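You operate a simulated robot arm through the tools that you are given. There is no shell and no other tool. Be economical: measure what you need, move in short steps, check, and stop when the job is done.

You run a simulated robot arm. Do the job below in one go: nothing can be reset, and whatever is moved stays where it is left.

Task
Shut the bypass, vent the blue test pot, pump it to 2 bar.
Fine: close the vent before the water plunger is used; set the orange slider to 60.

The check looks at the end state, three seconds after you hand in, the way a careful person would. Anything else that was tipped, shoved, dropped, spilled or broken makes it a failure.

Robot
A 7-joint arm with a two-finger parallel gripper, fixed in place. Base frame: the origin is at the foot of the arm, x ahead of it, y to its left, z up. Units: mm, degrees, N and s.
With the tool pointing down near the work surface it reaches from about 240 to 680 mm from the base axis. Its first joint turns from -66.0 to 66.0 degrees. Payload 2.4 kg.
The TCP is the grasp point between the finger pads, 30 mm short of the fingertips. In the tool frame z runs along the fingers and y along their closing line. Largest opening 94 mm; finger width 28, thickness 10; the body of the gripper, 50 by 96 mm, starts 55 mm behind the TCP.
Orientation is told as [roll, pitch, yaw] about the base's x, y, z axes, in that order, counted from this pose: with the fingers straight down and closing along the base's y, the tool's x points along the base's -x, its y along +y and its z along -z.

Tools
- The arm moves only by the tool arm_command. Its argument "plan" is a list of rows, each a list of 7 numbers: the turn, a rotation vector about the tool's x, y, z in degrees, then the shift along the tool's x, y, z in mm, then the closure, from 0 (fully open) to 1 (shut). In form: [[wx, wy, wz, x, y, z, claw], ...]. A call has 1 to 10 rows; each row shifts and turns the commanded pose from where the row before left it, along the tool's axes as they then stand. A row lasts 0.2 s, in which the tool goes at most 50 mm and 8.6 degrees; a call with a longer step from one row to the next is refused whole, and so is a gripper value outside its range. Where a pose cannot be reached the arm comes as near as it can. A force on the tool above 60 N (or 10 N above the force at the start of the call, whichever is more), or a blocked arm, ends the call early, and 0.2 s more pass. The fingers move at their own pace (about 153 mm/s each) and stop on an object; they squeeze with about 26 N. The grip force told is the motor's: it shows also when the fingers shut on nothing. Time passes only in rows, and 0.2 s behind the last, so rows that do not move let the fingers close. The reply holds the time, the measured pose of the TCP, the force on the tool along the base axes, the opening and the grip force, in the units named above and with some noise, with the torque about the TCP (base axes, N m) and any sound that the robot's microphone picked up.
- Cameras (640 x 400 px; columns grow to the right, rows downward): "scene" is fixed at [59.4, 504.1, 1438.1]; the picture's right is [-0.43, -0.90, 0.00], its down [-0.58, 0.27, -0.77] and it looks along [0.69, -0.33, -0.64] (base axes); focal length 334 px, centre (320, 200). "wrist" rides on the gripper at [76, 14, -102] in the tool frame; the picture's right is [-0.18, 0.98, 0.00], its down [-0.75, -0.14, -0.64] and it looks along [-0.63, -0.12, 0.77] (tool axes); focal length 243 px, centre (320, 200). There is no depth. A picture from a camera that has moved, and an enlarged one, comes with that camera's place and axes in the base frame and with its lens.
- camera(camera): a new picture of that camera. It takes no simulated time.
- enlarge(camera, box): a new picture of the part [left, top, right, bottom] of that camera's present view, enlarged. It takes no simulated time.
- hand_in(): hands the job in; it is judged then, once.

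Go step by step. Nothing tells you positions but the pictures and the camera data: compare them with the known pose of the tool, close in by small moves and look again before you grip or let go. The budget is 120 turns and 84 pictures, counting those below and the enlarged ones. Unless the task says otherwise, let go and move clear before handing in, and close with one line.

The tools are called after "Emit:" as name(argument=value, ...) on one line, values as JSON. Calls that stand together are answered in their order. arm_command: Moves the arm, as the interface text tells. Its arguments: {"type":"object","properties":{"plan":{"type":"array"}},"required":["plan"]} The other tools are called the same way: camera (camera) takes a picture; enlarge (camera, box) takes an enlarged picture of a part of a camera's view; hand_in () hands the job in.

At the start:

```text
t: 0.0
position: [438.8, 62.9, 1149.4]
tcp_rot: [0.1, 0.0, 0.0]
ft_force: [0.2, 0.5, -0.6]
ft_torque: [0.01, 0.01, -0.01]
gripper_width: 94.0
grip_force: 0.1
```

scene: 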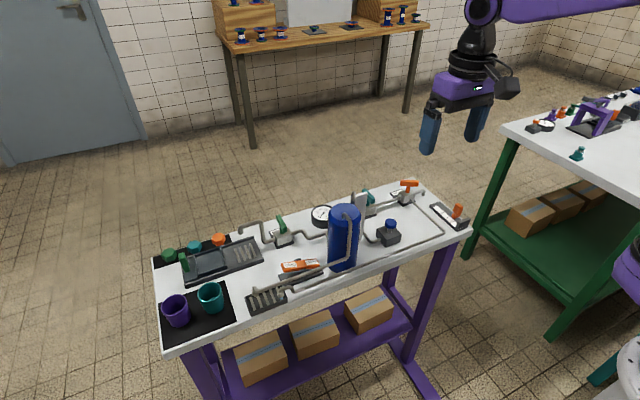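
wrist: 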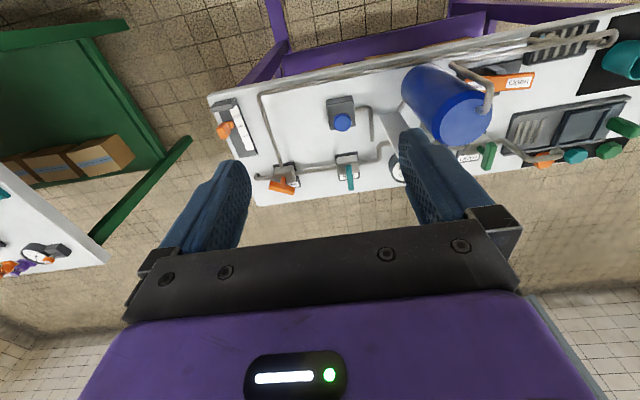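

I see a bench with a blue tank, several valves, a gauge, a plunger and a slider. I'll enlarge the view to identify parts.

Emit:
enlarge(camera="scene", box=[230, 170, 390, 270])

Emit:
enlarge(camera="scene", box=[330, 160, 490, 260])

Emit:
enlarge(camera="scene", box=[150, 225, 310, 325])

Emit:
enlarge(camera="wrist", box=[200, 80, 400, 205])

Emit:
enlarge(camera="wrist", box=[400, 30, 640, 180])

```text
4.00 times, centred on (310, 220) of scene
camera zoom: at [59.4, 504.1, 1438.1], right [-0.43, -0.9, 0.0], down [-0.58, 0.27, -0.77], along [0.69, -0.33, -0.64], focal length 1335 px, centre (360, 120)
```

zoom: 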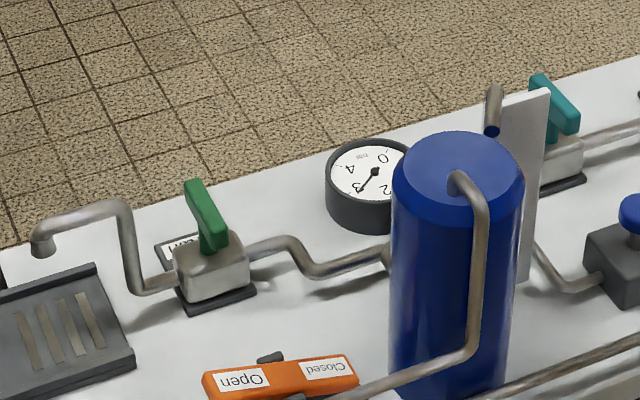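

```text
4.00 times, centred on (410, 210) of scene
camera zoom: at [59.4, 504.1, 1438.1], right [-0.43, -0.9, 0.0], down [-0.58, 0.27, -0.77], along [0.69, -0.33, -0.64], focal length 1335 px, centre (-40, 160)
```

zoom: 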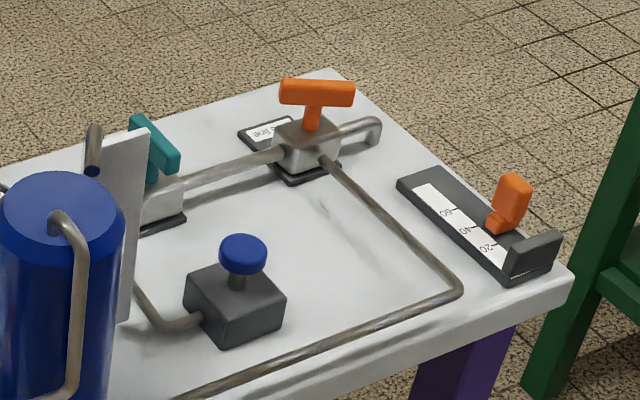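

```text
4.00 times, centred on (230, 275) of scene
camera zoom: at [59.4, 504.1, 1438.1], right [-0.43, -0.9, 0.0], down [-0.58, 0.27, -0.77], along [0.69, -0.33, -0.64], focal length 1335 px, centre (680, -100)
```

zoom: 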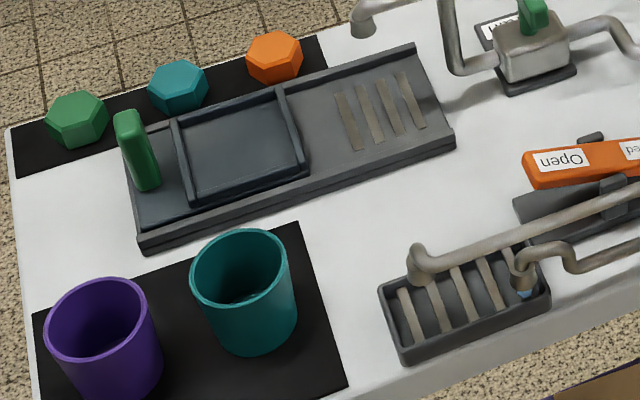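

```text
3.20 times, centred on (300, 142) of wrist
camera zoom: at [361.5, 79.0, 1250.6], right [0.18, 0.98, 0.0], down [0.75, -0.14, 0.64], along [0.63, -0.12, -0.77], focal length 776 px, centre (384, 384)
```

zoom: 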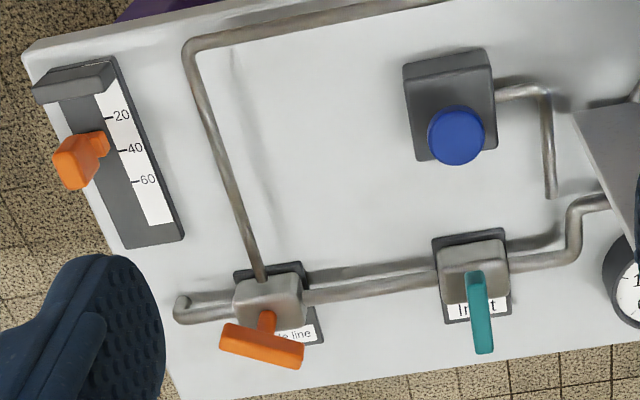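

```text
2.67 times, centred on (520, 105) of wrist
camera zoom: at [361.5, 79.0, 1250.6], right [0.18, 0.98, 0.0], down [0.75, -0.14, 0.64], along [0.63, -0.12, -0.77], focal length 647 px, centre (-213, 453)
```

zoom: 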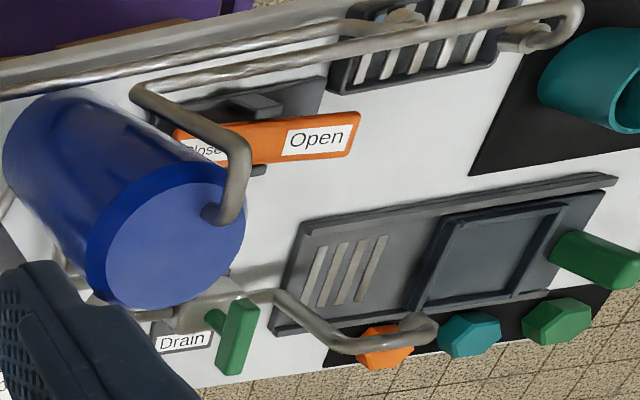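

I located the parts roughly: vent lever (515,335,839), side-line T (630,-48,870), inlet T (630,85,868), plunger (525,85,859) and slider (510,-125,836). Next I'll bring the wrist camera closer to the left half.

Emit:
arm_command(plan=[[0, 0, 0, 8, 38, 26, 0], [0, 0, 0, 8, 38, 26, 0], [0, 0, 0, 8, 38, 26, 0], [0, 0, 0, 8, 38, 26, 0], [0, 0, 0, 8, 38, 26, 0]])

Emit:
camera(camera="wrist")

```text
t: 1.2
position: [397.2, 253.1, 1019.0]
tcp_rot: [0.1, 0.0, 0.0]
ft_force: [-0.4, 0.3, 0.2]
ft_torque: [-0.02, 0.02, -0.01]
gripper_width: 93.9
grip_force: 0.1
```

```text
76 pictures are left
camera wrist: at [320.3, 268.7, 1121.0], right [0.19, 0.98, 0.0], down [0.75, -0.14, 0.64], along [0.63, -0.12, -0.77], focal length 243 px, centre (320, 200)
```

wrist: 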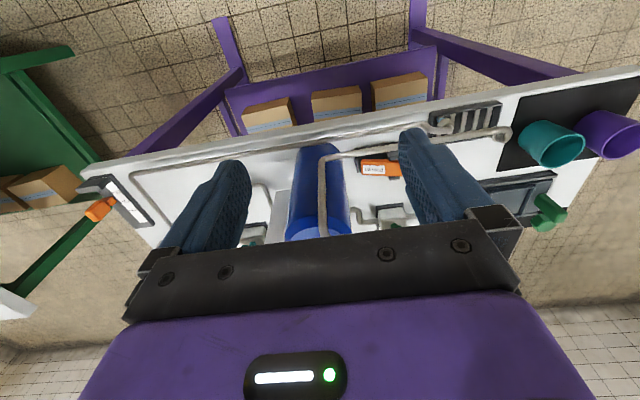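

The lever sits near the right finger, next to the vent pipe; I'll enlarge it.

Emit:
enlarge(camera="wrist", box=[260, 90, 532, 260])

Emit:
enlarge(camera="scene", box=[270, 245, 334, 285])

Emit:
enlarge(camera="scene", box=[300, 195, 348, 235])

```text
2.35 times, centred on (396, 175) of wrist
camera zoom: at [320.3, 268.7, 1121.0], right [0.19, 0.98, 0.0], down [0.75, -0.14, 0.64], along [0.63, -0.12, -0.77], focal length 571 px, centre (141, 259)
```

zoom: 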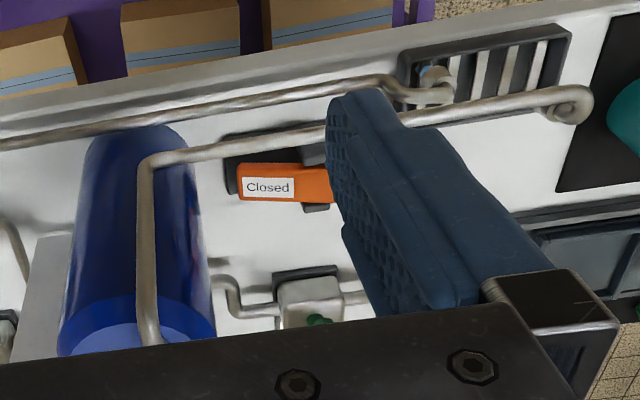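

```text
10.00 times, centred on (302, 265) of scene
camera zoom: at [59.4, 504.1, 1438.1], right [-0.43, -0.9, 0.0], down [-0.58, 0.27, -0.77], along [0.69, -0.33, -0.64], focal length 3337 px, centre (500, -450)
```

zoom: 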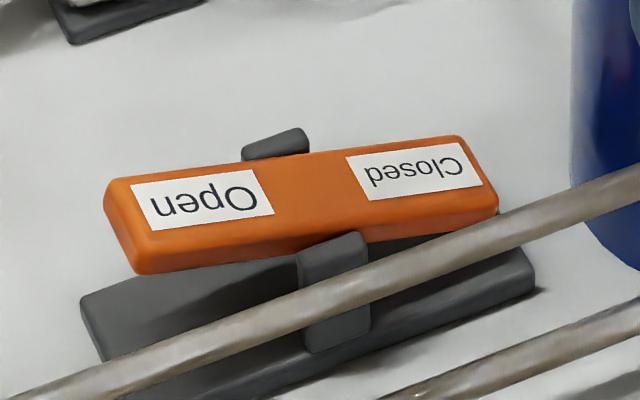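

```text
10.00 times, centred on (324, 215) of scene
camera zoom: at [59.4, 504.1, 1438.1], right [-0.43, -0.9, 0.0], down [-0.58, 0.27, -0.77], along [0.69, -0.33, -0.64], focal length 3337 px, centre (280, 50)
```

zoom: 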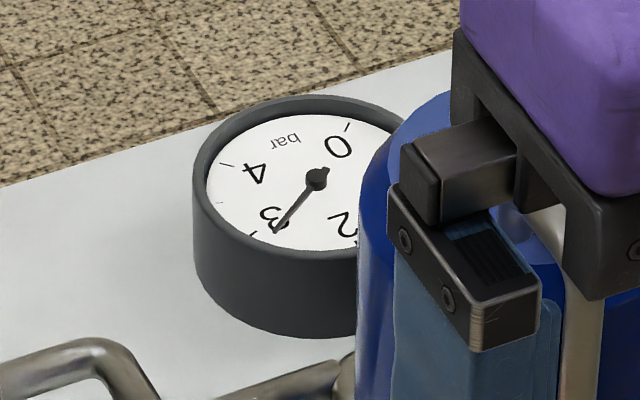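

Vent is a rocker (Closed side down now, Open end near y≈374), pressure reads about 3 bar. Now I'll look at the pump/inlet/side-line plumbing.

Emit:
arm_command(plan=[[0, 0, 0, 0, -45, 0, 0], [0, 0, 0, 0, -45, 0, 0], [0, 0, 0, 0, -45, 0, 0], [0, 0, 0, 0, -45, 0, 0]])

Emit:
enlarge(camera="wrist", box=[220, 80, 460, 240])

Emit:
camera(camera="wrist")

```text
t: 2.2
position: [399.4, 72.1, 1019.8]
tcp_rot: [0.0, 0.1, 0.0]
ft_force: [-0.1, 0.3, -0.1]
ft_torque: [-0.01, 0.02, -0.01]
gripper_width: 93.9
grip_force: 0.0
```

```text
2.50 times, centred on (340, 160) of wrist
camera zoom: at [321.1, 88.3, 1120.6], right [0.18, 0.98, 0.0], down [0.75, -0.14, 0.64], along [0.63, -0.12, -0.77], focal length 606 px, centre (270, 300)
```

zoom: 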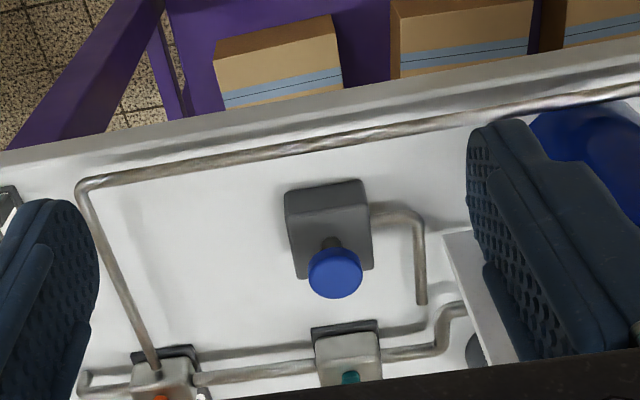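

```text
71 pictures are left
camera wrist: at [321.1, 88.3, 1120.6], right [0.18, 0.98, 0.0], down [0.75, -0.14, 0.64], along [0.63, -0.12, -0.77], focal length 243 px, centre (320, 200)
```

wrist: 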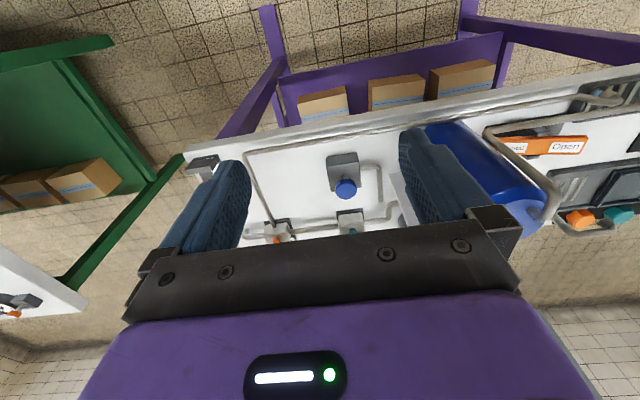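

The rocker, plunger and inlet appear consistent; the side line handle sits about 26° off the pipe line (open), other handles are across the pipe (closed). I'll move over the side-line valve for a close look.

Emit:
arm_command(plan=[[0, 0, 0, -35, -29, 10, 0], [0, 0, 0, -35, -29, 10, 0], [0, 0, 0, -35, -29, 10, 0], [0, 0, 0, -35, -29, 10, 0]])

Emit:
enlarge(camera="wrist", box=[200, 90, 456, 250])

```text
t: 3.2
position: [538.8, -43.7, 979.1]
tcp_rot: [0.0, 0.0, 0.0]
ft_force: [-0.2, 0.4, 0.2]
ft_torque: [0.0, 0.02, -0.03]
gripper_width: 93.9
grip_force: 0.1
```

```text
2.50 times, centred on (328, 170) of wrist
camera zoom: at [461.4, -27.6, 1080.6], right [0.18, 0.98, 0.0], down [0.75, -0.14, 0.64], along [0.63, -0.12, -0.77], focal length 606 px, centre (300, 275)
```

zoom: 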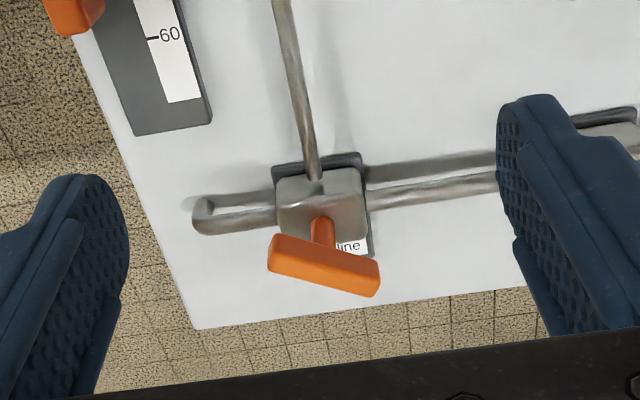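

The side-line handle is centred near (630.5,-48,872), bar angle about 61° from x. I'll move above it and yaw to match.

Emit:
arm_command(plan=[[0, 0, 0, -45.7, -2, 0, 0], [0, 0, 0, -45.7, -2, 0, 0], [0, 0, -7.6, 0, 0, 0, 0], [0, 0, -7.6, 0, 0, 0, 0], [0, 0, -7.6, 0, 0, 0, 0], [0, 0, -7.6, 0, 0, 0, 0], [0, 0, -7.6, 0, 0, 0, 0], [0, 0, -7.6, 0, 0, 0, 0], [0, 0, -7.6, 0, 0, 0, 0], [0, 0, -7.6, 0, 0, 0, 0]])

Emit:
enlarge(camera="wrist", box=[200, 90, 456, 250])

```text
t: 5.4
position: [629.4, -46.3, 978.9]
tcp_rot: [0.0, 0.0, 61.0]
ft_force: [1.2, -0.2, -0.1]
ft_torque: [0.03, 0.0, -0.01]
gripper_width: 94.0
grip_force: 0.1
```

```text
2.50 times, centred on (328, 170) of wrist
camera zoom: at [579.6, -104.9, 1080.6], right [-0.77, 0.64, 0.0], down [0.49, 0.59, 0.64], along [0.41, 0.49, -0.77], focal length 606 px, centre (300, 275)
```

zoom: 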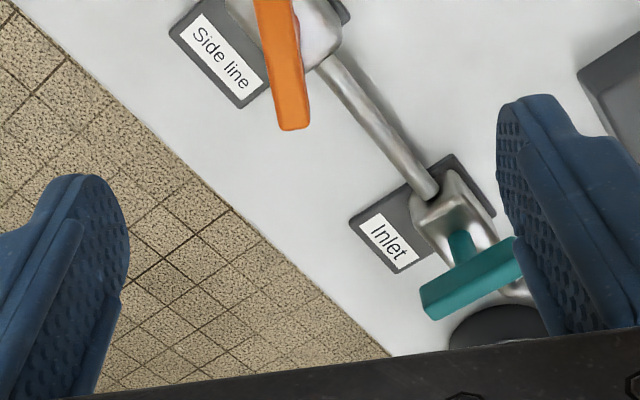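

The bar is well aligned with a lateral offset of about -5 mm. I'll correct and descend over it.

Emit:
arm_command(plan=[[0, 0, 0, 0, -5, 30, 0], [0, 0, 0, 0, 0, 30, 0], [0, 0, 0, 0, 0, 20, 0], [0, 0, 0, 0, 0, 19, 0]])

Emit:
enlarge(camera="wrist", box=[200, 90, 456, 250])

Emit:
enlarge(camera="scene", box=[370, 150, 450, 200])

```text
t: 6.4
position: [634.2, -49.6, 879.5]
tcp_rot: [0.0, 0.1, 60.6]
ft_force: [0.6, 0.5, 0.2]
ft_torque: [0.03, 0.01, 0.01]
gripper_width: 94.0
grip_force: 0.0
```

```text
2.50 times, centred on (328, 170) of wrist
camera zoom: at [583.4, -107.8, 981.3], right [-0.77, 0.64, 0.0], down [0.49, 0.59, 0.64], along [0.41, 0.49, -0.77], focal length 606 px, centre (300, 275)
```

zoom: 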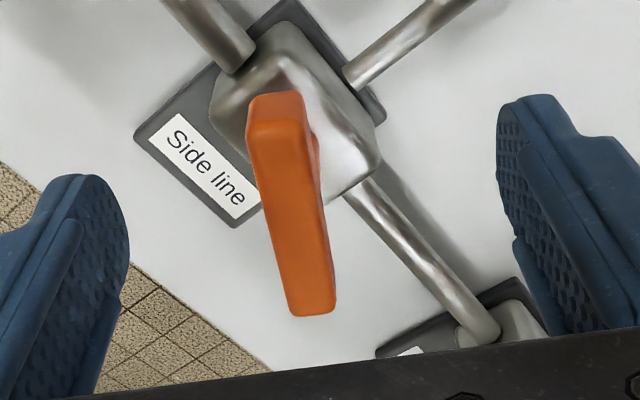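

```text
8.00 times, centred on (410, 175) of scene
camera zoom: at [59.4, 504.1, 1438.1], right [-0.43, -0.9, 0.0], down [-0.58, 0.27, -0.77], along [0.69, -0.33, -0.64], focal length 2670 px, centre (-400, 400)
```

zoom: 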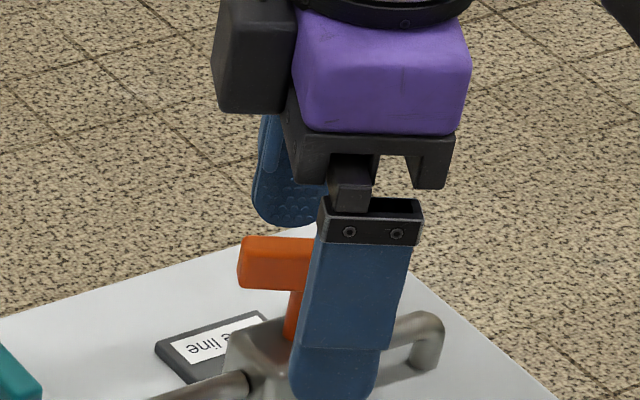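

Well centred; I'll adjust slightly and close the grip on the bar.

Emit:
arm_command(plan=[[0, 0, 0, 3.7, -0.5, -4, 0], [0, 0, 0, 0, 0, 0, 0.6], [0, 0, 0, 0, 0, 0, 1], [0, 0, 0, 0, 0, 0, 1], [0, 0, 0, 0, 0, 0, 1]])

Emit:
enlarge(camera="wrist", box=[200, 90, 456, 250])

```text
t: 7.6
position: [632.9, -53.2, 883.9]
tcp_rot: [-0.1, 0.1, 60.9]
ft_force: [6.7, -1.9, -3.9]
ft_torque: [0.09, -0.08, -0.02]
gripper_width: 11.6
grip_force: 44.8
```

```text
2.50 times, centred on (328, 170) of wrist
camera zoom: at [582.3, -111.4, 985.7], right [-0.77, 0.64, 0.0], down [0.49, 0.59, 0.64], along [0.41, 0.49, -0.77], focal length 606 px, centre (300, 275)
```

zoom: 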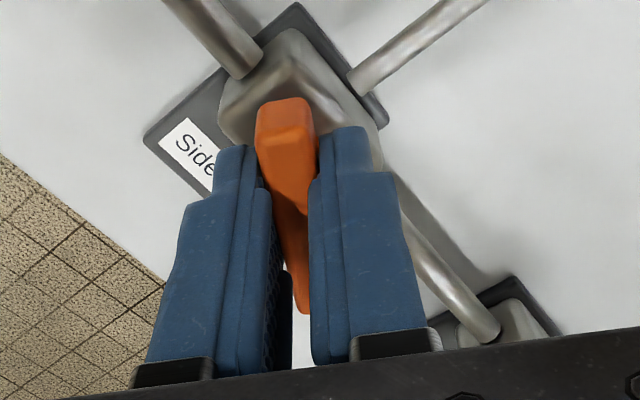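

Gripped (11.6 mm). Turn clockwise in small steps and watch the torque.

Emit:
arm_command(plan=[[0, 0, 5, 0, 0, 0, 1], [0, 0, 5, 0, 0, 0, 1], [0, 0, 5, 0, 0, 0, 1], [0, 0, 5, 0, 0, 0, 1]])

```text
t: 8.6
position: [632.3, -52.4, 883.9]
tcp_rot: [0.1, 0.1, 40.6]
ft_force: [-10.5, -2.5, 5.6]
ft_torque: [0.66, -0.85, 0.0]
gripper_width: 12.0
grip_force: 44.6
```

It turns with little torque. I'll continue toward across-the-pipe.

Emit:
arm_command(plan=[[0, 0, 5, 0, 0, 0, 1], [0, 0, 5, 0, 0, 0, 1], [0, 0, 5, 0, 0, 0, 1], [0, 0, 5, 0, 0, 0, 1]])

Emit:
enlarge(camera="wrist", box=[200, 90, 456, 250])

```text
t: 9.6
position: [631.5, -50.8, 883.6]
tcp_rot: [0.1, 0.2, 20.9]
ft_force: [-22.1, 4.5, 11.3]
ft_torque: [0.24, -0.74, 0.03]
gripper_width: 11.9
grip_force: 45.4
```

```text
2.50 times, centred on (328, 170) of wrist
camera zoom: at [554.8, -63.8, 986.0], right [-0.18, 0.98, 0.0], down [0.76, 0.13, 0.64], along [0.63, 0.11, -0.77], focal length 606 px, centre (300, 275)
```

zoom: 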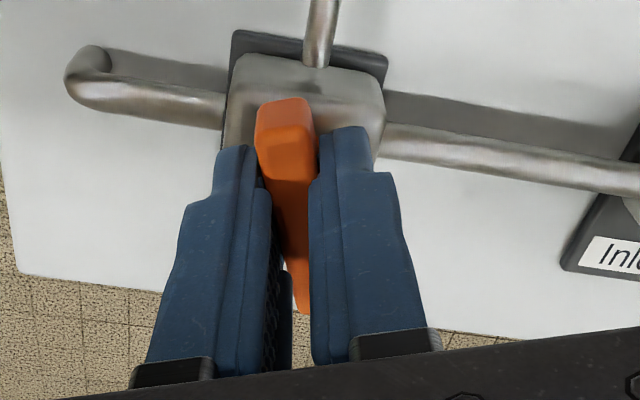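

The handle follows. I'll ease the side force and finish the last 21°.

Emit:
arm_command(plan=[[0, 0, 5, 1.5, 0, -0.5, 1], [0, 0, 5, 0.5, 0, 0, 1], [0, 0, 5, 0, 0, 0, 1], [0, 0, 5, 0, 0, 0, 1], [0, 0, 2, 0, 0, 0, 1]])

```text
t: 10.8
position: [631.8, -49.2, 884.2]
tcp_rot: [0.0, 0.1, -0.9]
ft_force: [-4.7, 17.7, -11.4]
ft_torque: [0.36, -1.16, 0.87]
gripper_width: 12.0
grip_force: 45.1
```

Torque about z rose, likely the end stop. One small nudge to confirm.

Emit:
arm_command(plan=[[0, 0, 2, 0, 0, 0, 1], [0, 0, 1, 0, 0, 0, 1]])

Emit:
enlarge(camera="wrist", box=[200, 90, 456, 250])

```text
t: 11.4
position: [631.5, -49.5, 884.1]
tcp_rot: [-0.1, 0.1, -4.0]
ft_force: [-0.1, 17.1, -14.2]
ft_torque: [0.23, -0.52, 1.48]
gripper_width: 13.1
grip_force: 45.0
```

```text
2.50 times, centred on (328, 170) of wrist
camera zoom: at [555.2, -29.3, 985.8], right [0.25, 0.97, 0.0], down [0.74, -0.19, 0.64], along [0.62, -0.16, -0.77], focal length 606 px, centre (300, 275)
```

zoom: 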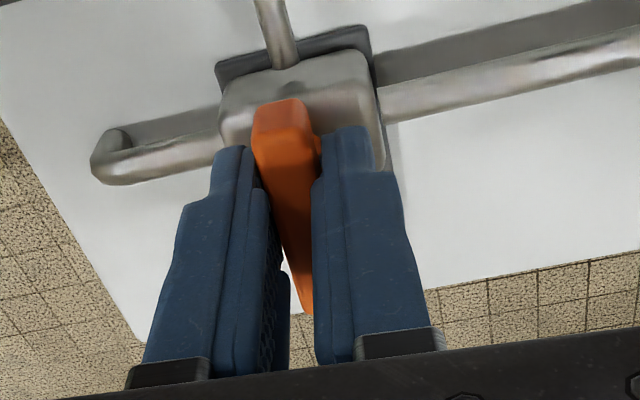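

That is the stop: the bar is across the pipe (closed). Release and lift.

Emit:
arm_command(plan=[[0, 0, -3, 0, 0, 0, 1], [0, 0, 0, 0, 0, 0, 0.4], [0, 0, 0, 0, 0, 0, 0], [0, 0, 0, 0, 0, 0, 0], [0, 0, 0, 0, 0, -40, 0], [0, 0, 0, 0, 0, -40, 0]])

Emit:
enlarge(camera="scene", box=[330, 160, 490, 260])

```text
t: 12.8
position: [630.4, -54.0, 966.0]
tcp_rot: [0.0, 0.0, -1.2]
ft_force: [-0.2, 0.2, 0.5]
ft_torque: [-0.01, 0.03, 0.04]
gripper_width: 94.0
grip_force: 0.1
```

```text
4.00 times, centred on (410, 210) of scene
camera zoom: at [59.4, 504.1, 1438.1], right [-0.43, -0.9, 0.0], down [-0.58, 0.27, -0.77], along [0.69, -0.33, -0.64], focal length 1335 px, centre (-40, 160)
```

zoom: 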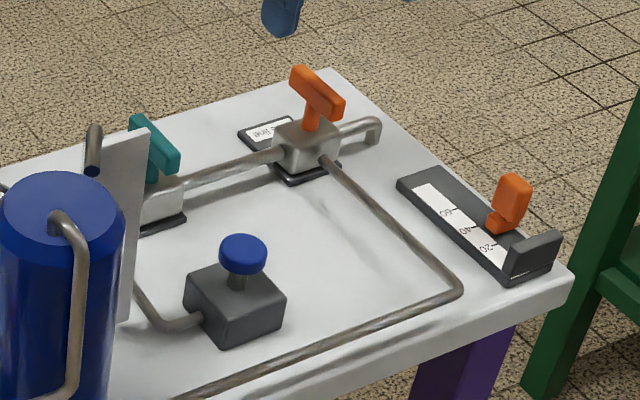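

Bypass closed. Next, the slider: move behind it for a close view.

Emit:
arm_command(plan=[[0, 0, 0, 38, -13, 0, 0], [0, 0, 0, 38, -13, 0, 0], [0, 0, 0, 38, -13, 10, 0], [0, 0, 0, 38, -13, 10, 0], [0, 0, -1.2, 38, -13, 10, 0]])

Emit:
enlarge(camera="wrist", box=[200, 90, 456, 250])

```text
t: 14.0
position: [439.7, -114.2, 934.8]
tcp_rot: [0.1, -0.1, 0.0]
ft_force: [0.4, 0.1, 0.7]
ft_torque: [0.0, 0.01, 0.02]
gripper_width: 94.1
grip_force: 0.1
```

```text
2.50 times, centred on (328, 170) of wrist
camera zoom: at [362.5, -99.8, 1035.7], right [0.18, 0.98, 0.0], down [0.75, -0.14, 0.64], along [0.63, -0.12, -0.77], focal length 606 px, centre (300, 275)
```

zoom: 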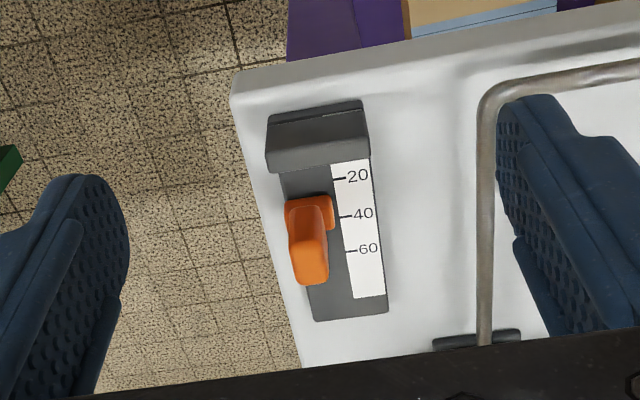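

Emit:
enlarge(camera="wrist", box=[300, 120, 364, 160])

Emit:
enlarge(camera="scene", box=[426, 195, 474, 235])

Emit:
enlarge(camera="wrist", box=[288, 120, 368, 225])

```text
10.00 times, centred on (332, 140) of wrist
camera zoom: at [362.5, -99.8, 1035.7], right [0.18, 0.98, 0.0], down [0.75, -0.14, 0.64], along [0.63, -0.12, -0.77], focal length 2426 px, centre (200, 800)
```

zoom: 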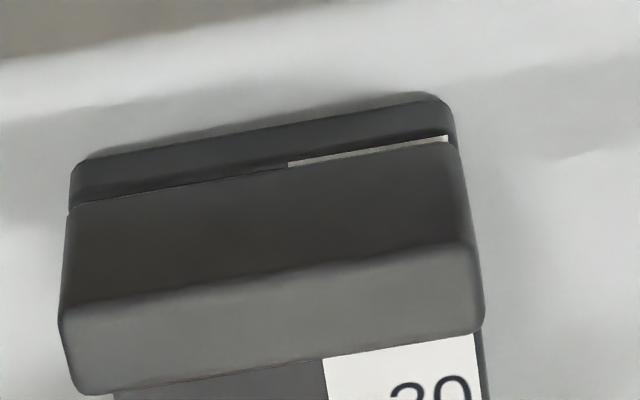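

```text
10.00 times, centred on (450, 215) of scene
camera zoom: at [59.4, 504.1, 1438.1], right [-0.43, -0.9, 0.0], down [-0.58, 0.27, -0.77], along [0.7, -0.33, -0.64], focal length 3337 px, centre (-980, 50)
```

zoom: 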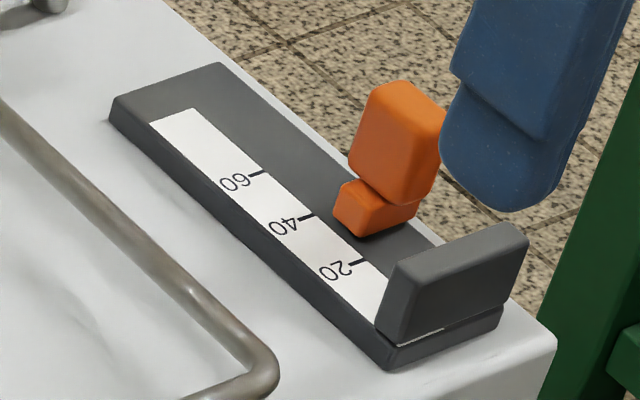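

```text
3.81 times, centred on (328, 172) of wrist
camera zoom: at [362.5, -99.8, 1035.7], right [0.18, 0.98, 0.0], down [0.75, -0.14, 0.64], along [0.63, -0.12, -0.77], focal length 924 px, centre (290, 305)
```

zoom: 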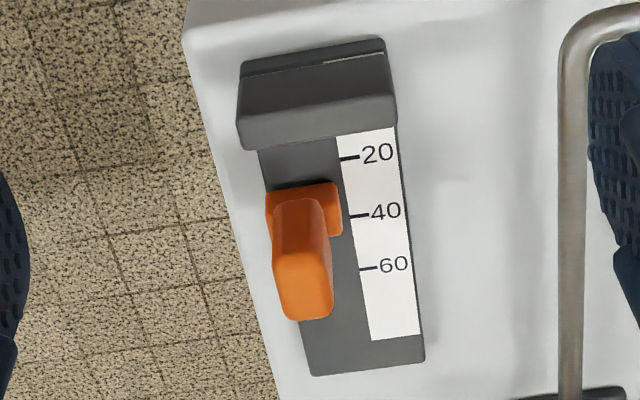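

The scale has 1 mm per unit (x20≈498, x60≈538), carriage reads about 33. I'll go over the knob with half-closed fingers and descend.

Emit:
arm_command(plan=[[0, 0, 0, -35, -5, 0, 0.4], [0, 0, 0, -35.3, -5.3, 0, 0.4], [0, 0, 0, 0, 0, 25, 0.4], [0, 0, 0, 0, 0, 20, 0.4]])

Emit:
enlarge(camera="wrist", box=[200, 90, 456, 250])

Emit:
enlarge(camera="scene", box=[418, 180, 482, 220])

```text
t: 15.0
position: [511.0, -124.1, 887.5]
tcp_rot: [0.0, -0.1, 0.0]
ft_force: [-0.5, 0.2, 0.0]
ft_torque: [0.02, 0.0, -0.03]
gripper_width: 56.5
grip_force: 0.1
```

```text
2.50 times, centred on (328, 170) of wrist
camera zoom: at [433.2, -108.7, 990.2], right [0.18, 0.98, 0.0], down [0.75, -0.14, 0.64], along [0.63, -0.12, -0.77], focal length 606 px, centre (300, 275)
```

zoom: 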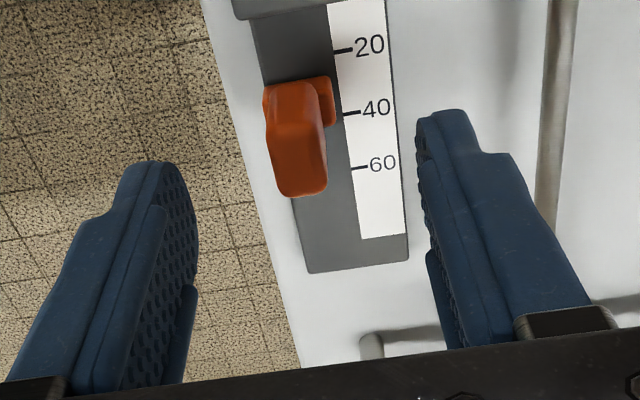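

```text
10.00 times, centred on (450, 200) of scene
camera zoom: at [59.4, 504.1, 1438.1], right [-0.43, -0.9, 0.0], down [-0.58, 0.27, -0.77], along [0.69, -0.33, -0.64], focal length 3337 px, centre (-980, 200)
```

zoom: 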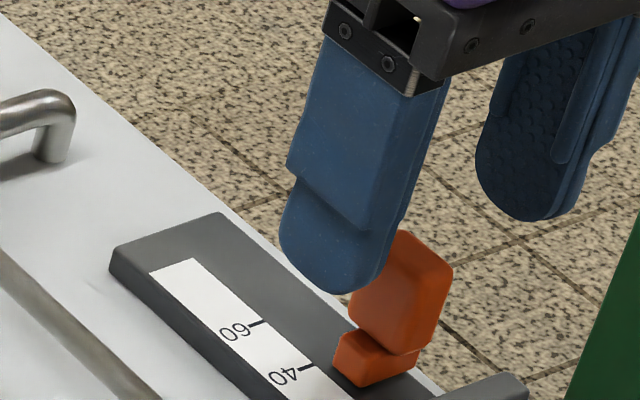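

Aligned; descend further and check.

Emit:
arm_command(plan=[[0, 0, 0, -1, 1, 16, 0.4], [0, 0, 0, 0, 0, 15, 0.4]])

Emit:
enlarge(camera="wrist", box=[200, 90, 456, 250])

```text
t: 15.6
position: [511.7, -123.2, 856.0]
tcp_rot: [-0.1, 0.1, -0.1]
ft_force: [-0.5, 0.9, -0.4]
ft_torque: [0.02, 0.0, 0.0]
gripper_width: 56.3
grip_force: 0.1
```

```text
2.50 times, centred on (328, 170) of wrist
camera zoom: at [434.4, -108.2, 959.3], right [0.18, 0.98, 0.0], down [0.75, -0.14, 0.64], along [0.63, -0.12, -0.77], focal length 606 px, centre (300, 275)
```

zoom: 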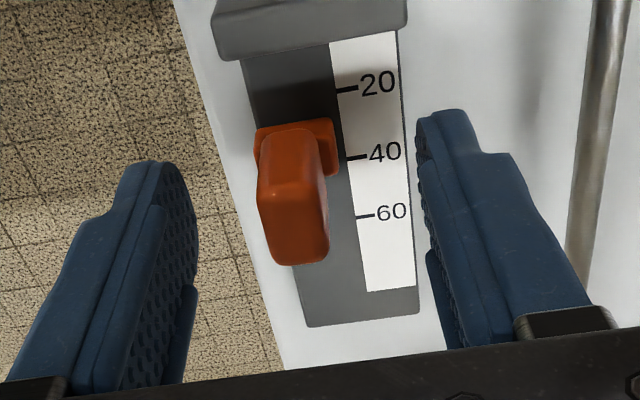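

Close on the knob.

Emit:
arm_command(plan=[[0, 0, 0, 0, 0, 0, 0.7], [0, 0, 0, 0, 0, 0, 1], [0, 0, 0, 0, 0, 0, 1]])

Emit:
enlarge(camera="wrist", box=[200, 90, 456, 250])

```text
t: 16.4
position: [511.6, -125.7, 858.2]
tcp_rot: [-0.1, -0.2, 0.0]
ft_force: [0.4, -6.5, 18.7]
ft_torque: [-0.01, 0.51, -0.02]
gripper_width: 13.3
grip_force: 45.2
```

```text
2.50 times, centred on (328, 170) of wrist
camera zoom: at [434.6, -109.3, 960.2], right [0.19, 0.98, 0.0], down [0.75, -0.14, 0.64], along [0.63, -0.12, -0.76], focal length 606 px, centre (300, 275)
```

zoom: 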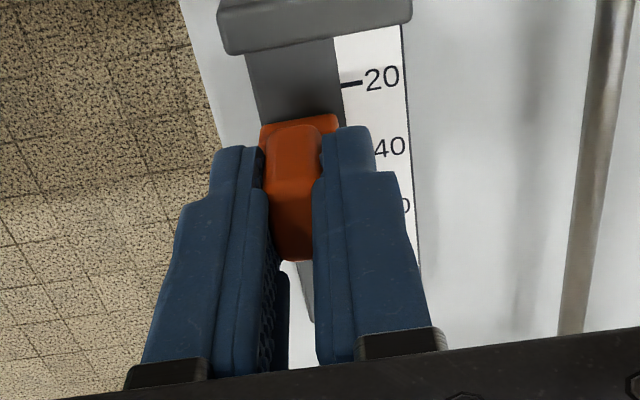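

Gripped; the tips press on the carriage slightly, so I raise 2 mm and slide +26 mm in x.

Emit:
arm_command(plan=[[0, 0, 0, 0, 0, -2, 1], [0, 0, 0, -8, 0, 0, 1], [0, 0, 0, -8, 0, 0, 1], [0, 0, 0, -8, 0, 0, 1], [0, 0, 0, -2, 0, 0, 1]])

Emit:
enlarge(camera="wrist", box=[200, 90, 456, 250])

Emit:
enlarge(camera="scene", box=[418, 195, 482, 235])

```text
t: 17.6
position: [537.0, -125.5, 859.1]
tcp_rot: [0.0, 0.2, -0.2]
ft_force: [-0.4, -17.8, -19.9]
ft_torque: [-0.31, -0.29, 0.08]
gripper_width: 13.2
grip_force: 45.5
```

```text
2.50 times, centred on (328, 170) of wrist
camera zoom: at [459.6, -109.4, 960.9], right [0.19, 0.98, 0.0], down [0.76, -0.14, 0.64], along [0.63, -0.12, -0.77], focal length 606 px, centre (300, 275)
```

zoom: 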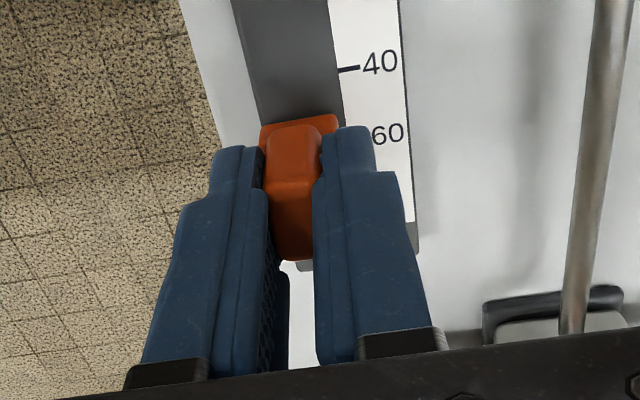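

```text
10.00 times, centred on (450, 215) of scene
camera zoom: at [59.7, 503.6, 1438.3], right [-0.43, -0.9, 0.0], down [-0.58, 0.27, -0.77], along [0.69, -0.33, -0.64], focal length 3337 px, centre (-980, 50)
```

zoom: 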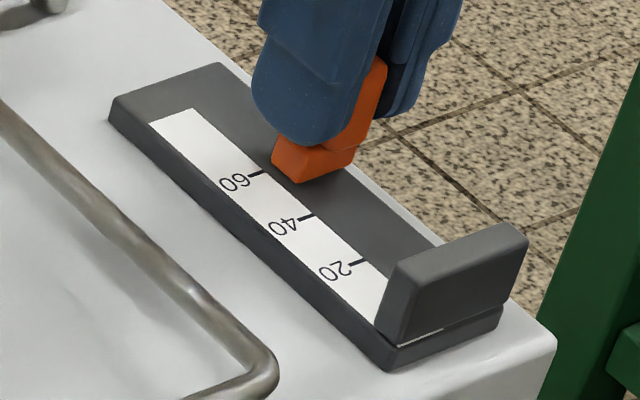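

Release, lift and check the reading.

Emit:
arm_command(plan=[[0, 0, 0, 0, 0, 1, 0.9], [0, 0, 0, 0, 0, 0, 0.6], [0, 0, 0, 0, 0, 0, 0.4], [0, 0, 0, 0, 0, -20, 0.4], [0, 0, 0, 0, 0, -25, 0.4], [0, 0, 0, 30, 0, -25, 0.4]])

Emit:
enlarge(camera="wrist", box=[280, 90, 380, 165])

Emit:
enlarge(camera="scene", box=[430, 197, 462, 217])

```text
t: 19.0
position: [506.4, -123.5, 930.7]
tcp_rot: [0.0, 0.1, 0.0]
ft_force: [0.1, -0.3, -0.1]
ft_torque: [-0.03, -0.03, 0.02]
gripper_width: 56.4
grip_force: 0.1
```

```text
5.33 times, centred on (330, 128) of wrist
camera zoom: at [429.7, -108.4, 1031.1], right [0.18, 0.98, 0.0], down [0.75, -0.14, 0.64], along [0.63, -0.12, -0.77], focal length 1294 px, centre (267, 587)
```

zoom: 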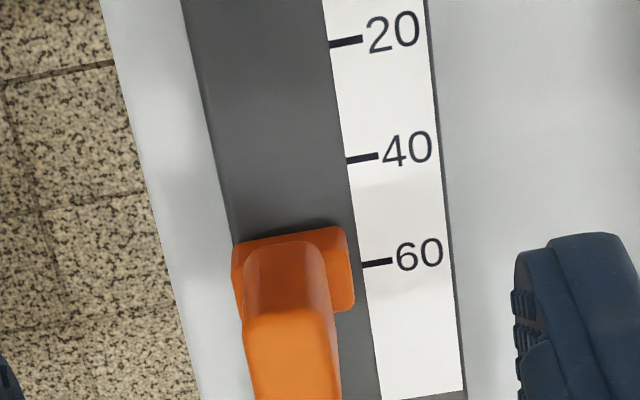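

```text
16.00 times, centred on (446, 207) of scene
camera zoom: at [59.4, 504.1, 1438.1], right [-0.43, -0.9, 0.0], down [-0.58, 0.27, -0.77], along [0.69, -0.33, -0.64], focal length 5339 px, centre (-1696, 88)
```

zoom: 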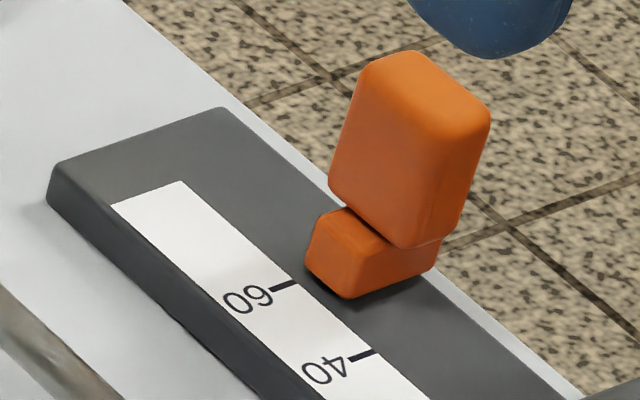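

Looks close to 60; zoom tighter to measure the carriage centre versus the tick.

Emit:
enlarge(camera="wrist", box=[314, 120, 354, 145])

Emit:
enlarge(camera="scene", box=[440, 203, 464, 218])

```text
16.00 times, centred on (334, 132) of wrist
camera zoom: at [429.7, -108.4, 1031.1], right [0.18, 0.98, 0.0], down [0.75, -0.14, 0.64], along [0.63, -0.12, -0.77], focal length 3882 px, centre (96, 1280)
```

zoom: 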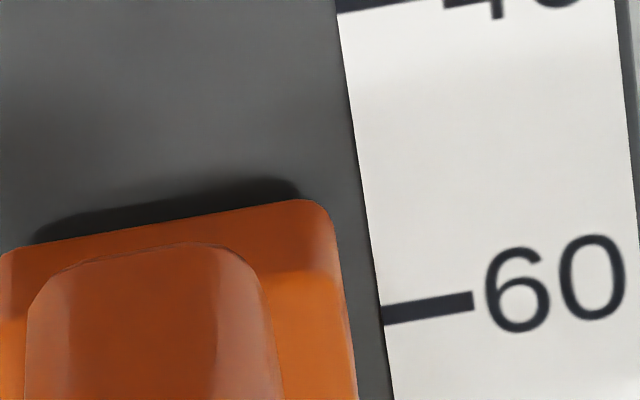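

```text
16.00 times, centred on (452, 210) of scene
camera zoom: at [59.4, 504.1, 1438.1], right [-0.43, -0.9, 0.0], down [-0.58, 0.27, -0.77], along [0.69, -0.33, -0.64], focal length 5339 px, centre (-1792, 32)
```

zoom: 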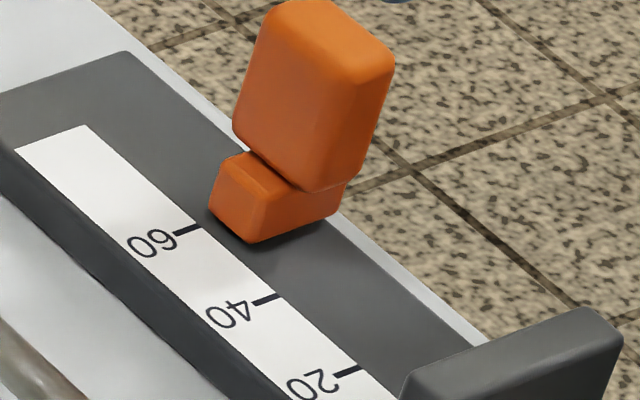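

Reading is about 58.3; I'll regrip and nudge +1.7 mm.

Emit:
arm_command(plan=[[0, 0, 0, -30.6, -1.5, 25, 0.4], [0, 0, 0, 0, 0, 25, 0.4], [0, 0, 0, 0, 0, 20, 0.4], [0, 0, 0, 0, 0, 0, 0.7], [0, 0, 0, 0, 0, 0, 1], [0, 0, 0, 0, 0, 0, 1], [0, 0, 0, -1.7, 0, 0, 1], [0, 0, 0, 0, 0, 0, 1]])

Emit:
enlarge(camera="scene", box=[440, 203, 464, 218])

```text
t: 20.8
position: [539.8, -125.0, 859.4]
tcp_rot: [0.0, 0.0, 0.0]
ft_force: [0.0, 1.6, -3.1]
ft_torque: [0.02, -0.41, 0.0]
gripper_width: 13.3
grip_force: 45.0
```

```text
16.00 times, centred on (452, 210) of scene
camera zoom: at [59.5, 504.1, 1438.1], right [-0.43, -0.9, 0.0], down [-0.58, 0.27, -0.77], along [0.69, -0.33, -0.64], focal length 5339 px, centre (-1792, 32)
```

zoom: 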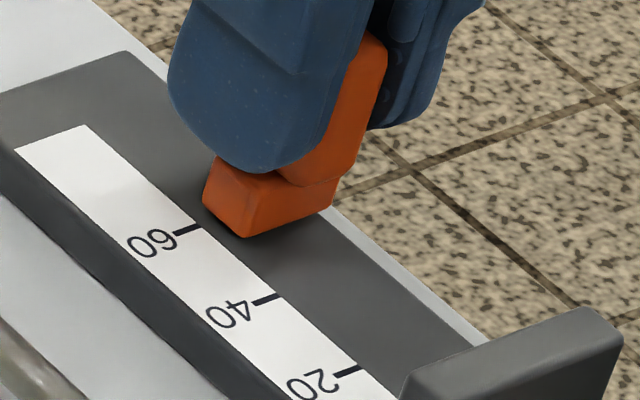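

Now at 60. Release, raise high, and travel toward the vent rocker.

Emit:
arm_command(plan=[[0, 0, 0, 0, 0, 0, 0.8], [0, 0, 0, 0, 0, 0, 0.4], [0, 0, 0, 0, 0, 0, 0.4], [0, 0, 0, 0, 0, -30, 0.4], [0, 0, 0, 0, 0, -50, 0.6], [0, 0, 0, 0, 0, -50, 1], [0, 0, 0, 20, 0, -45, 1], [0, 0, 0, 0, 45, 0, 1], [0, 0, 0, 0, 45, 0, 1], [0, 0, 0, 0, 45, 0, 1]])

Emit:
enlarge(camera="scene", box=[440, 203, 464, 218])

Emit:
arm_command(plan=[[0, 0, 0, 0, 45, 0, 1], [0, 0, 0, 0, 45, 0, 1], [0, 0, 0, 0, 45, 0, 1], [0, 0, 0, 0, 45, 0, 1], [0, 0, 0, 0, 45, 0, 1], [0, 0, 0, 0, 45, 0, 1], [0, 0, 0, 0, 45, 0, 1], [0, 0, 0, 0, 44, 0, 1]])

Emit:
arm_command(plan=[[0, 0, 8.5, 0, 0, 0, 1], [0, 0, 8.5, 0, 0, 0, 1], [0, 0, 8.5, 0, 0, 0, 1], [0, 0, 8.5, 0, 0, 0, 1], [0, 0, 8.5, 0, 0, 0, 1], [0, 0, 8.5, 0, 0, 0, 1], [0, 0, 8.5, 0, 0, 0, 1], [0, 0, 8.5, 0, 0, 0, 1], [0, 0, 8.5, 0, 0, 0, 1], [0, 0, 8.5, 0, 0, 0, 1]])

Emit:
camera(camera="wrist")

```text
t: 23.0
position: [518.6, 11.1, 1033.9]
tcp_rot: [0.0, 0.0, 0.0]
ft_force: [-0.7, 0.2, 0.2]
ft_torque: [-0.03, 0.02, -0.01]
gripper_width: 0.0
grip_force: 25.8
```

```text
16.00 times, centred on (452, 210) of scene
camera zoom: at [59.4, 504.1, 1438.1], right [-0.43, -0.9, 0.0], down [-0.58, 0.27, -0.77], along [0.69, -0.33, -0.64], focal length 5339 px, centre (-1792, 32)
```

zoom: 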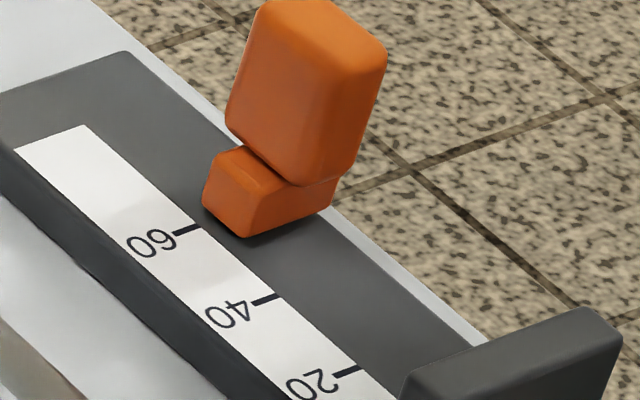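

```text
t: 24.8
position: [520.4, 369.1, 1033.9]
tcp_rot: [0.0, 0.0, 0.0]
ft_force: [-0.3, -0.2, 0.2]
ft_torque: [0.01, 0.04, -0.02]
gripper_width: 0.3
grip_force: 25.7
```

```text
t: 27.0
position: [519.1, 369.3, 1033.5]
tcp_rot: [0.0, 0.0, -85.2]
ft_force: [0.1, 0.1, -0.5]
ft_torque: [0.01, -0.03, 0.0]
gripper_width: 0.0
grip_force: 26.1
```

```text
46 pictures are left
camera wrist: at [526.2, 447.5, 1135.9], right [0.99, -0.1, 0.0], down [-0.08, -0.76, 0.64], along [-0.06, -0.64, -0.77], focal length 243 px, centre (320, 200)
```

wrist: 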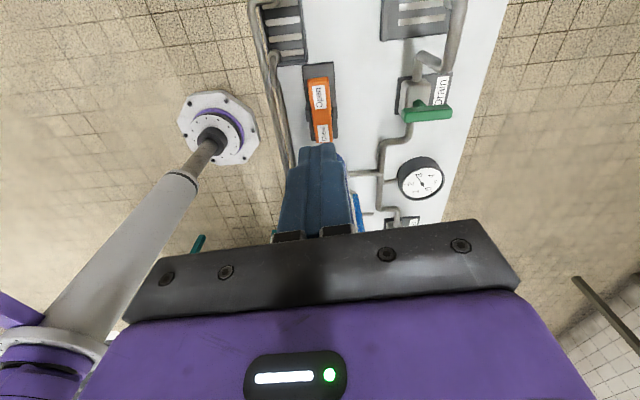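

Slider reads 60. The wrist now sees the rocker; I'll measure it.

Emit:
enlarge(camera="wrist", box=[256, 40, 384, 160])

```text
3.33 times, centred on (320, 100) of wrist
camera zoom: at [526.2, 447.5, 1135.9], right [0.99, -0.1, 0.0], down [-0.08, -0.76, 0.64], along [-0.06, -0.64, -0.77], focal length 809 px, centre (320, 533)
```

zoom: 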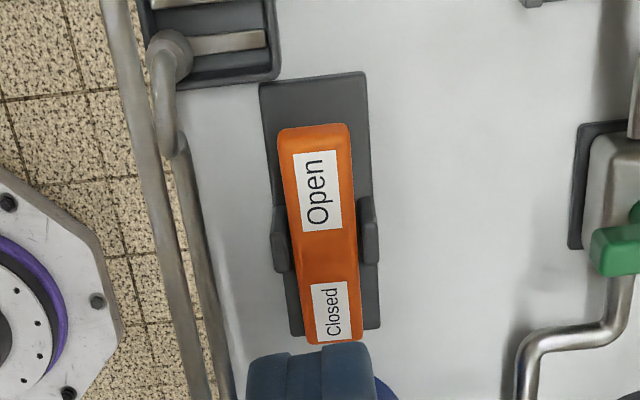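

Rocker is centred at (517,338), Open end to y≈380. I'll align and come down to just above the Open end.

Emit:
arm_command(plan=[[0, 0, 4.8, 0, 0, 0, 1], [0, 0, 0, -3, -2, 45, 1], [0, 0, 0, 0, 0, 45, 1], [0, 0, 0, 0, 0, 30, 1], [0, 0, 0, 0, 0, 25, 1]])

Emit:
enlarge(camera="wrist", box=[240, 90, 400, 190])

Emit:
enlarge(camera="scene", box=[254, 225, 350, 285])

```text
t: 28.2
position: [518.4, 365.9, 890.1]
tcp_rot: [0.0, 0.0, -89.8]
ft_force: [0.0, 0.0, -0.3]
ft_torque: [0.0, -0.02, 0.0]
gripper_width: 0.0
grip_force: 26.0
```

```text
4.00 times, centred on (320, 140) of wrist
camera zoom: at [531.1, 443.5, 990.3], right [0.98, -0.18, 0.0], down [-0.14, -0.75, 0.64], along [-0.12, -0.63, -0.77], focal length 970 px, centre (320, 440)
```

zoom: 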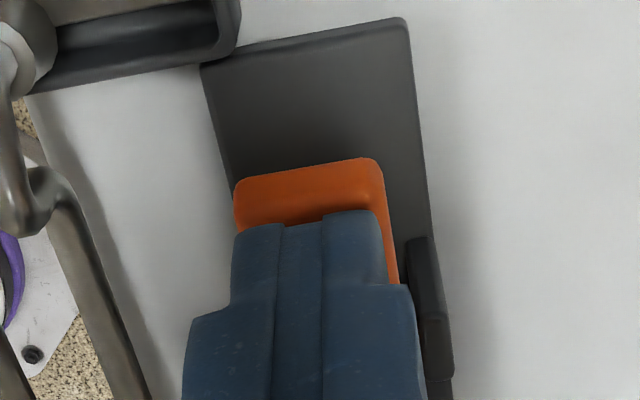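

```text
6.67 times, centred on (302, 255) of scene
camera zoom: at [59.4, 504.1, 1438.1], right [-0.43, -0.9, 0.0], down [-0.58, 0.27, -0.77], along [0.69, -0.33, -0.64], focal length 2225 px, centre (440, -167)
```

zoom: 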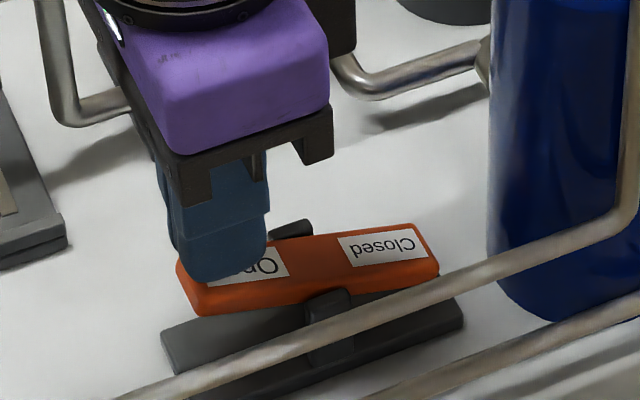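

Over the Open end; pressing down in small steps.

Emit:
arm_command(plan=[[0, 0, 0, 0, 0, 6, 1], [0, 0, 0, 0, 0, 5, 1], [0, 0, 0, 0, 0, 4, 1]])

```text
t: 29.0
position: [518.8, 365.5, 873.3]
tcp_rot: [0.0, 0.0, -89.9]
ft_force: [0.1, 0.0, -0.3]
ft_torque: [-0.01, 0.0, -0.02]
gripper_width: 0.0
grip_force: 25.6
```

Emit:
arm_command(plan=[[0, 0, 0, 0, 0, 3, 1], [0, 0, 0, 0, 0, 3, 1], [0, 0, 0, 0, 0, 3, 1]])

Emit:
enlarge(camera="scene", box=[254, 225, 350, 285])

```text
t: 29.8
position: [518.3, 367.4, 867.0]
tcp_rot: [0.1, 0.2, -89.8]
ft_force: [-2.7, 0.6, 10.2]
ft_torque: [-0.12, 0.09, -0.05]
gripper_width: 0.1
grip_force: 25.9
```

```text
6.67 times, centred on (302, 255) of scene
camera zoom: at [59.2, 504.0, 1438.1], right [-0.43, -0.9, 0.0], down [-0.58, 0.27, -0.77], along [0.7, -0.33, -0.64], focal length 2225 px, centre (440, -167)
```

zoom: 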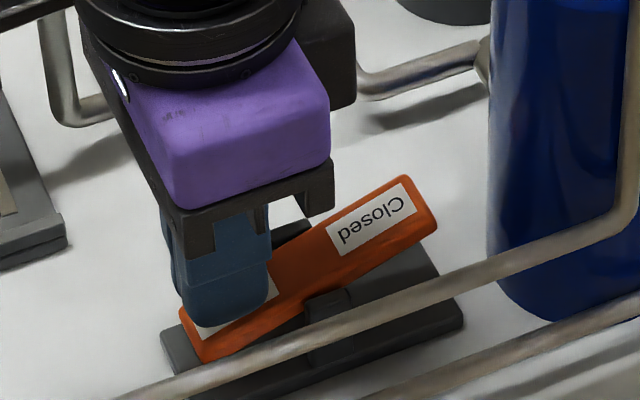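

The rocker flipped to Open. Lift and watch the gauge drop.

Emit:
arm_command(plan=[[0, 0, 0, 0, 0, -20, 1], [0, 0, 0, 0, 0, -15, 1], [0, 0, 0, 0, 0, 0, 1], [0, 0, 0, 0, 0, 0, 1], [0, 0, 0, 0, 0, 0, 1], [0, 0, 0, 0, 0, 0, 1], [0, 0, 0, 0, 0, 0, 1], [0, 0, 0, 0, 0, 0, 1], [0, 0, 0, 0, 0, 0, 1], [0, 0, 0, 0, 0, 0, 1]])

Emit:
enlarge(camera="scene", box=[270, 195, 350, 275])

```text
t: 32.0
position: [516.2, 366.5, 901.4]
tcp_rot: [0.0, 0.0, -89.7]
ft_force: [-0.5, 0.1, 0.1]
ft_torque: [-0.02, -0.01, 0.01]
gripper_width: 0.1
grip_force: 26.1
```

```text
5.00 times, centred on (310, 235) of scene
camera zoom: at [59.4, 504.1, 1438.1], right [-0.43, -0.9, 0.0], down [-0.58, 0.27, -0.77], along [0.69, -0.33, -0.64], focal length 1668 px, centre (370, 25)
```

zoom: 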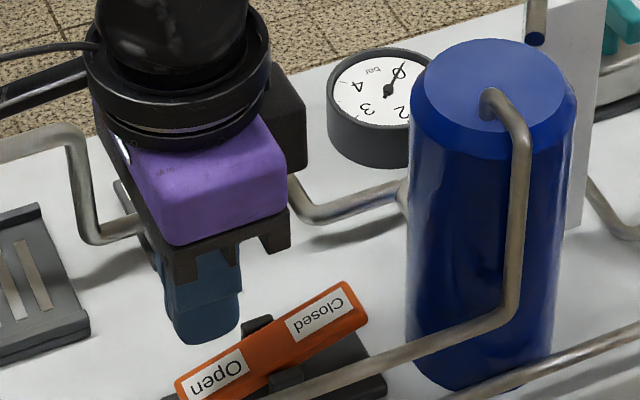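

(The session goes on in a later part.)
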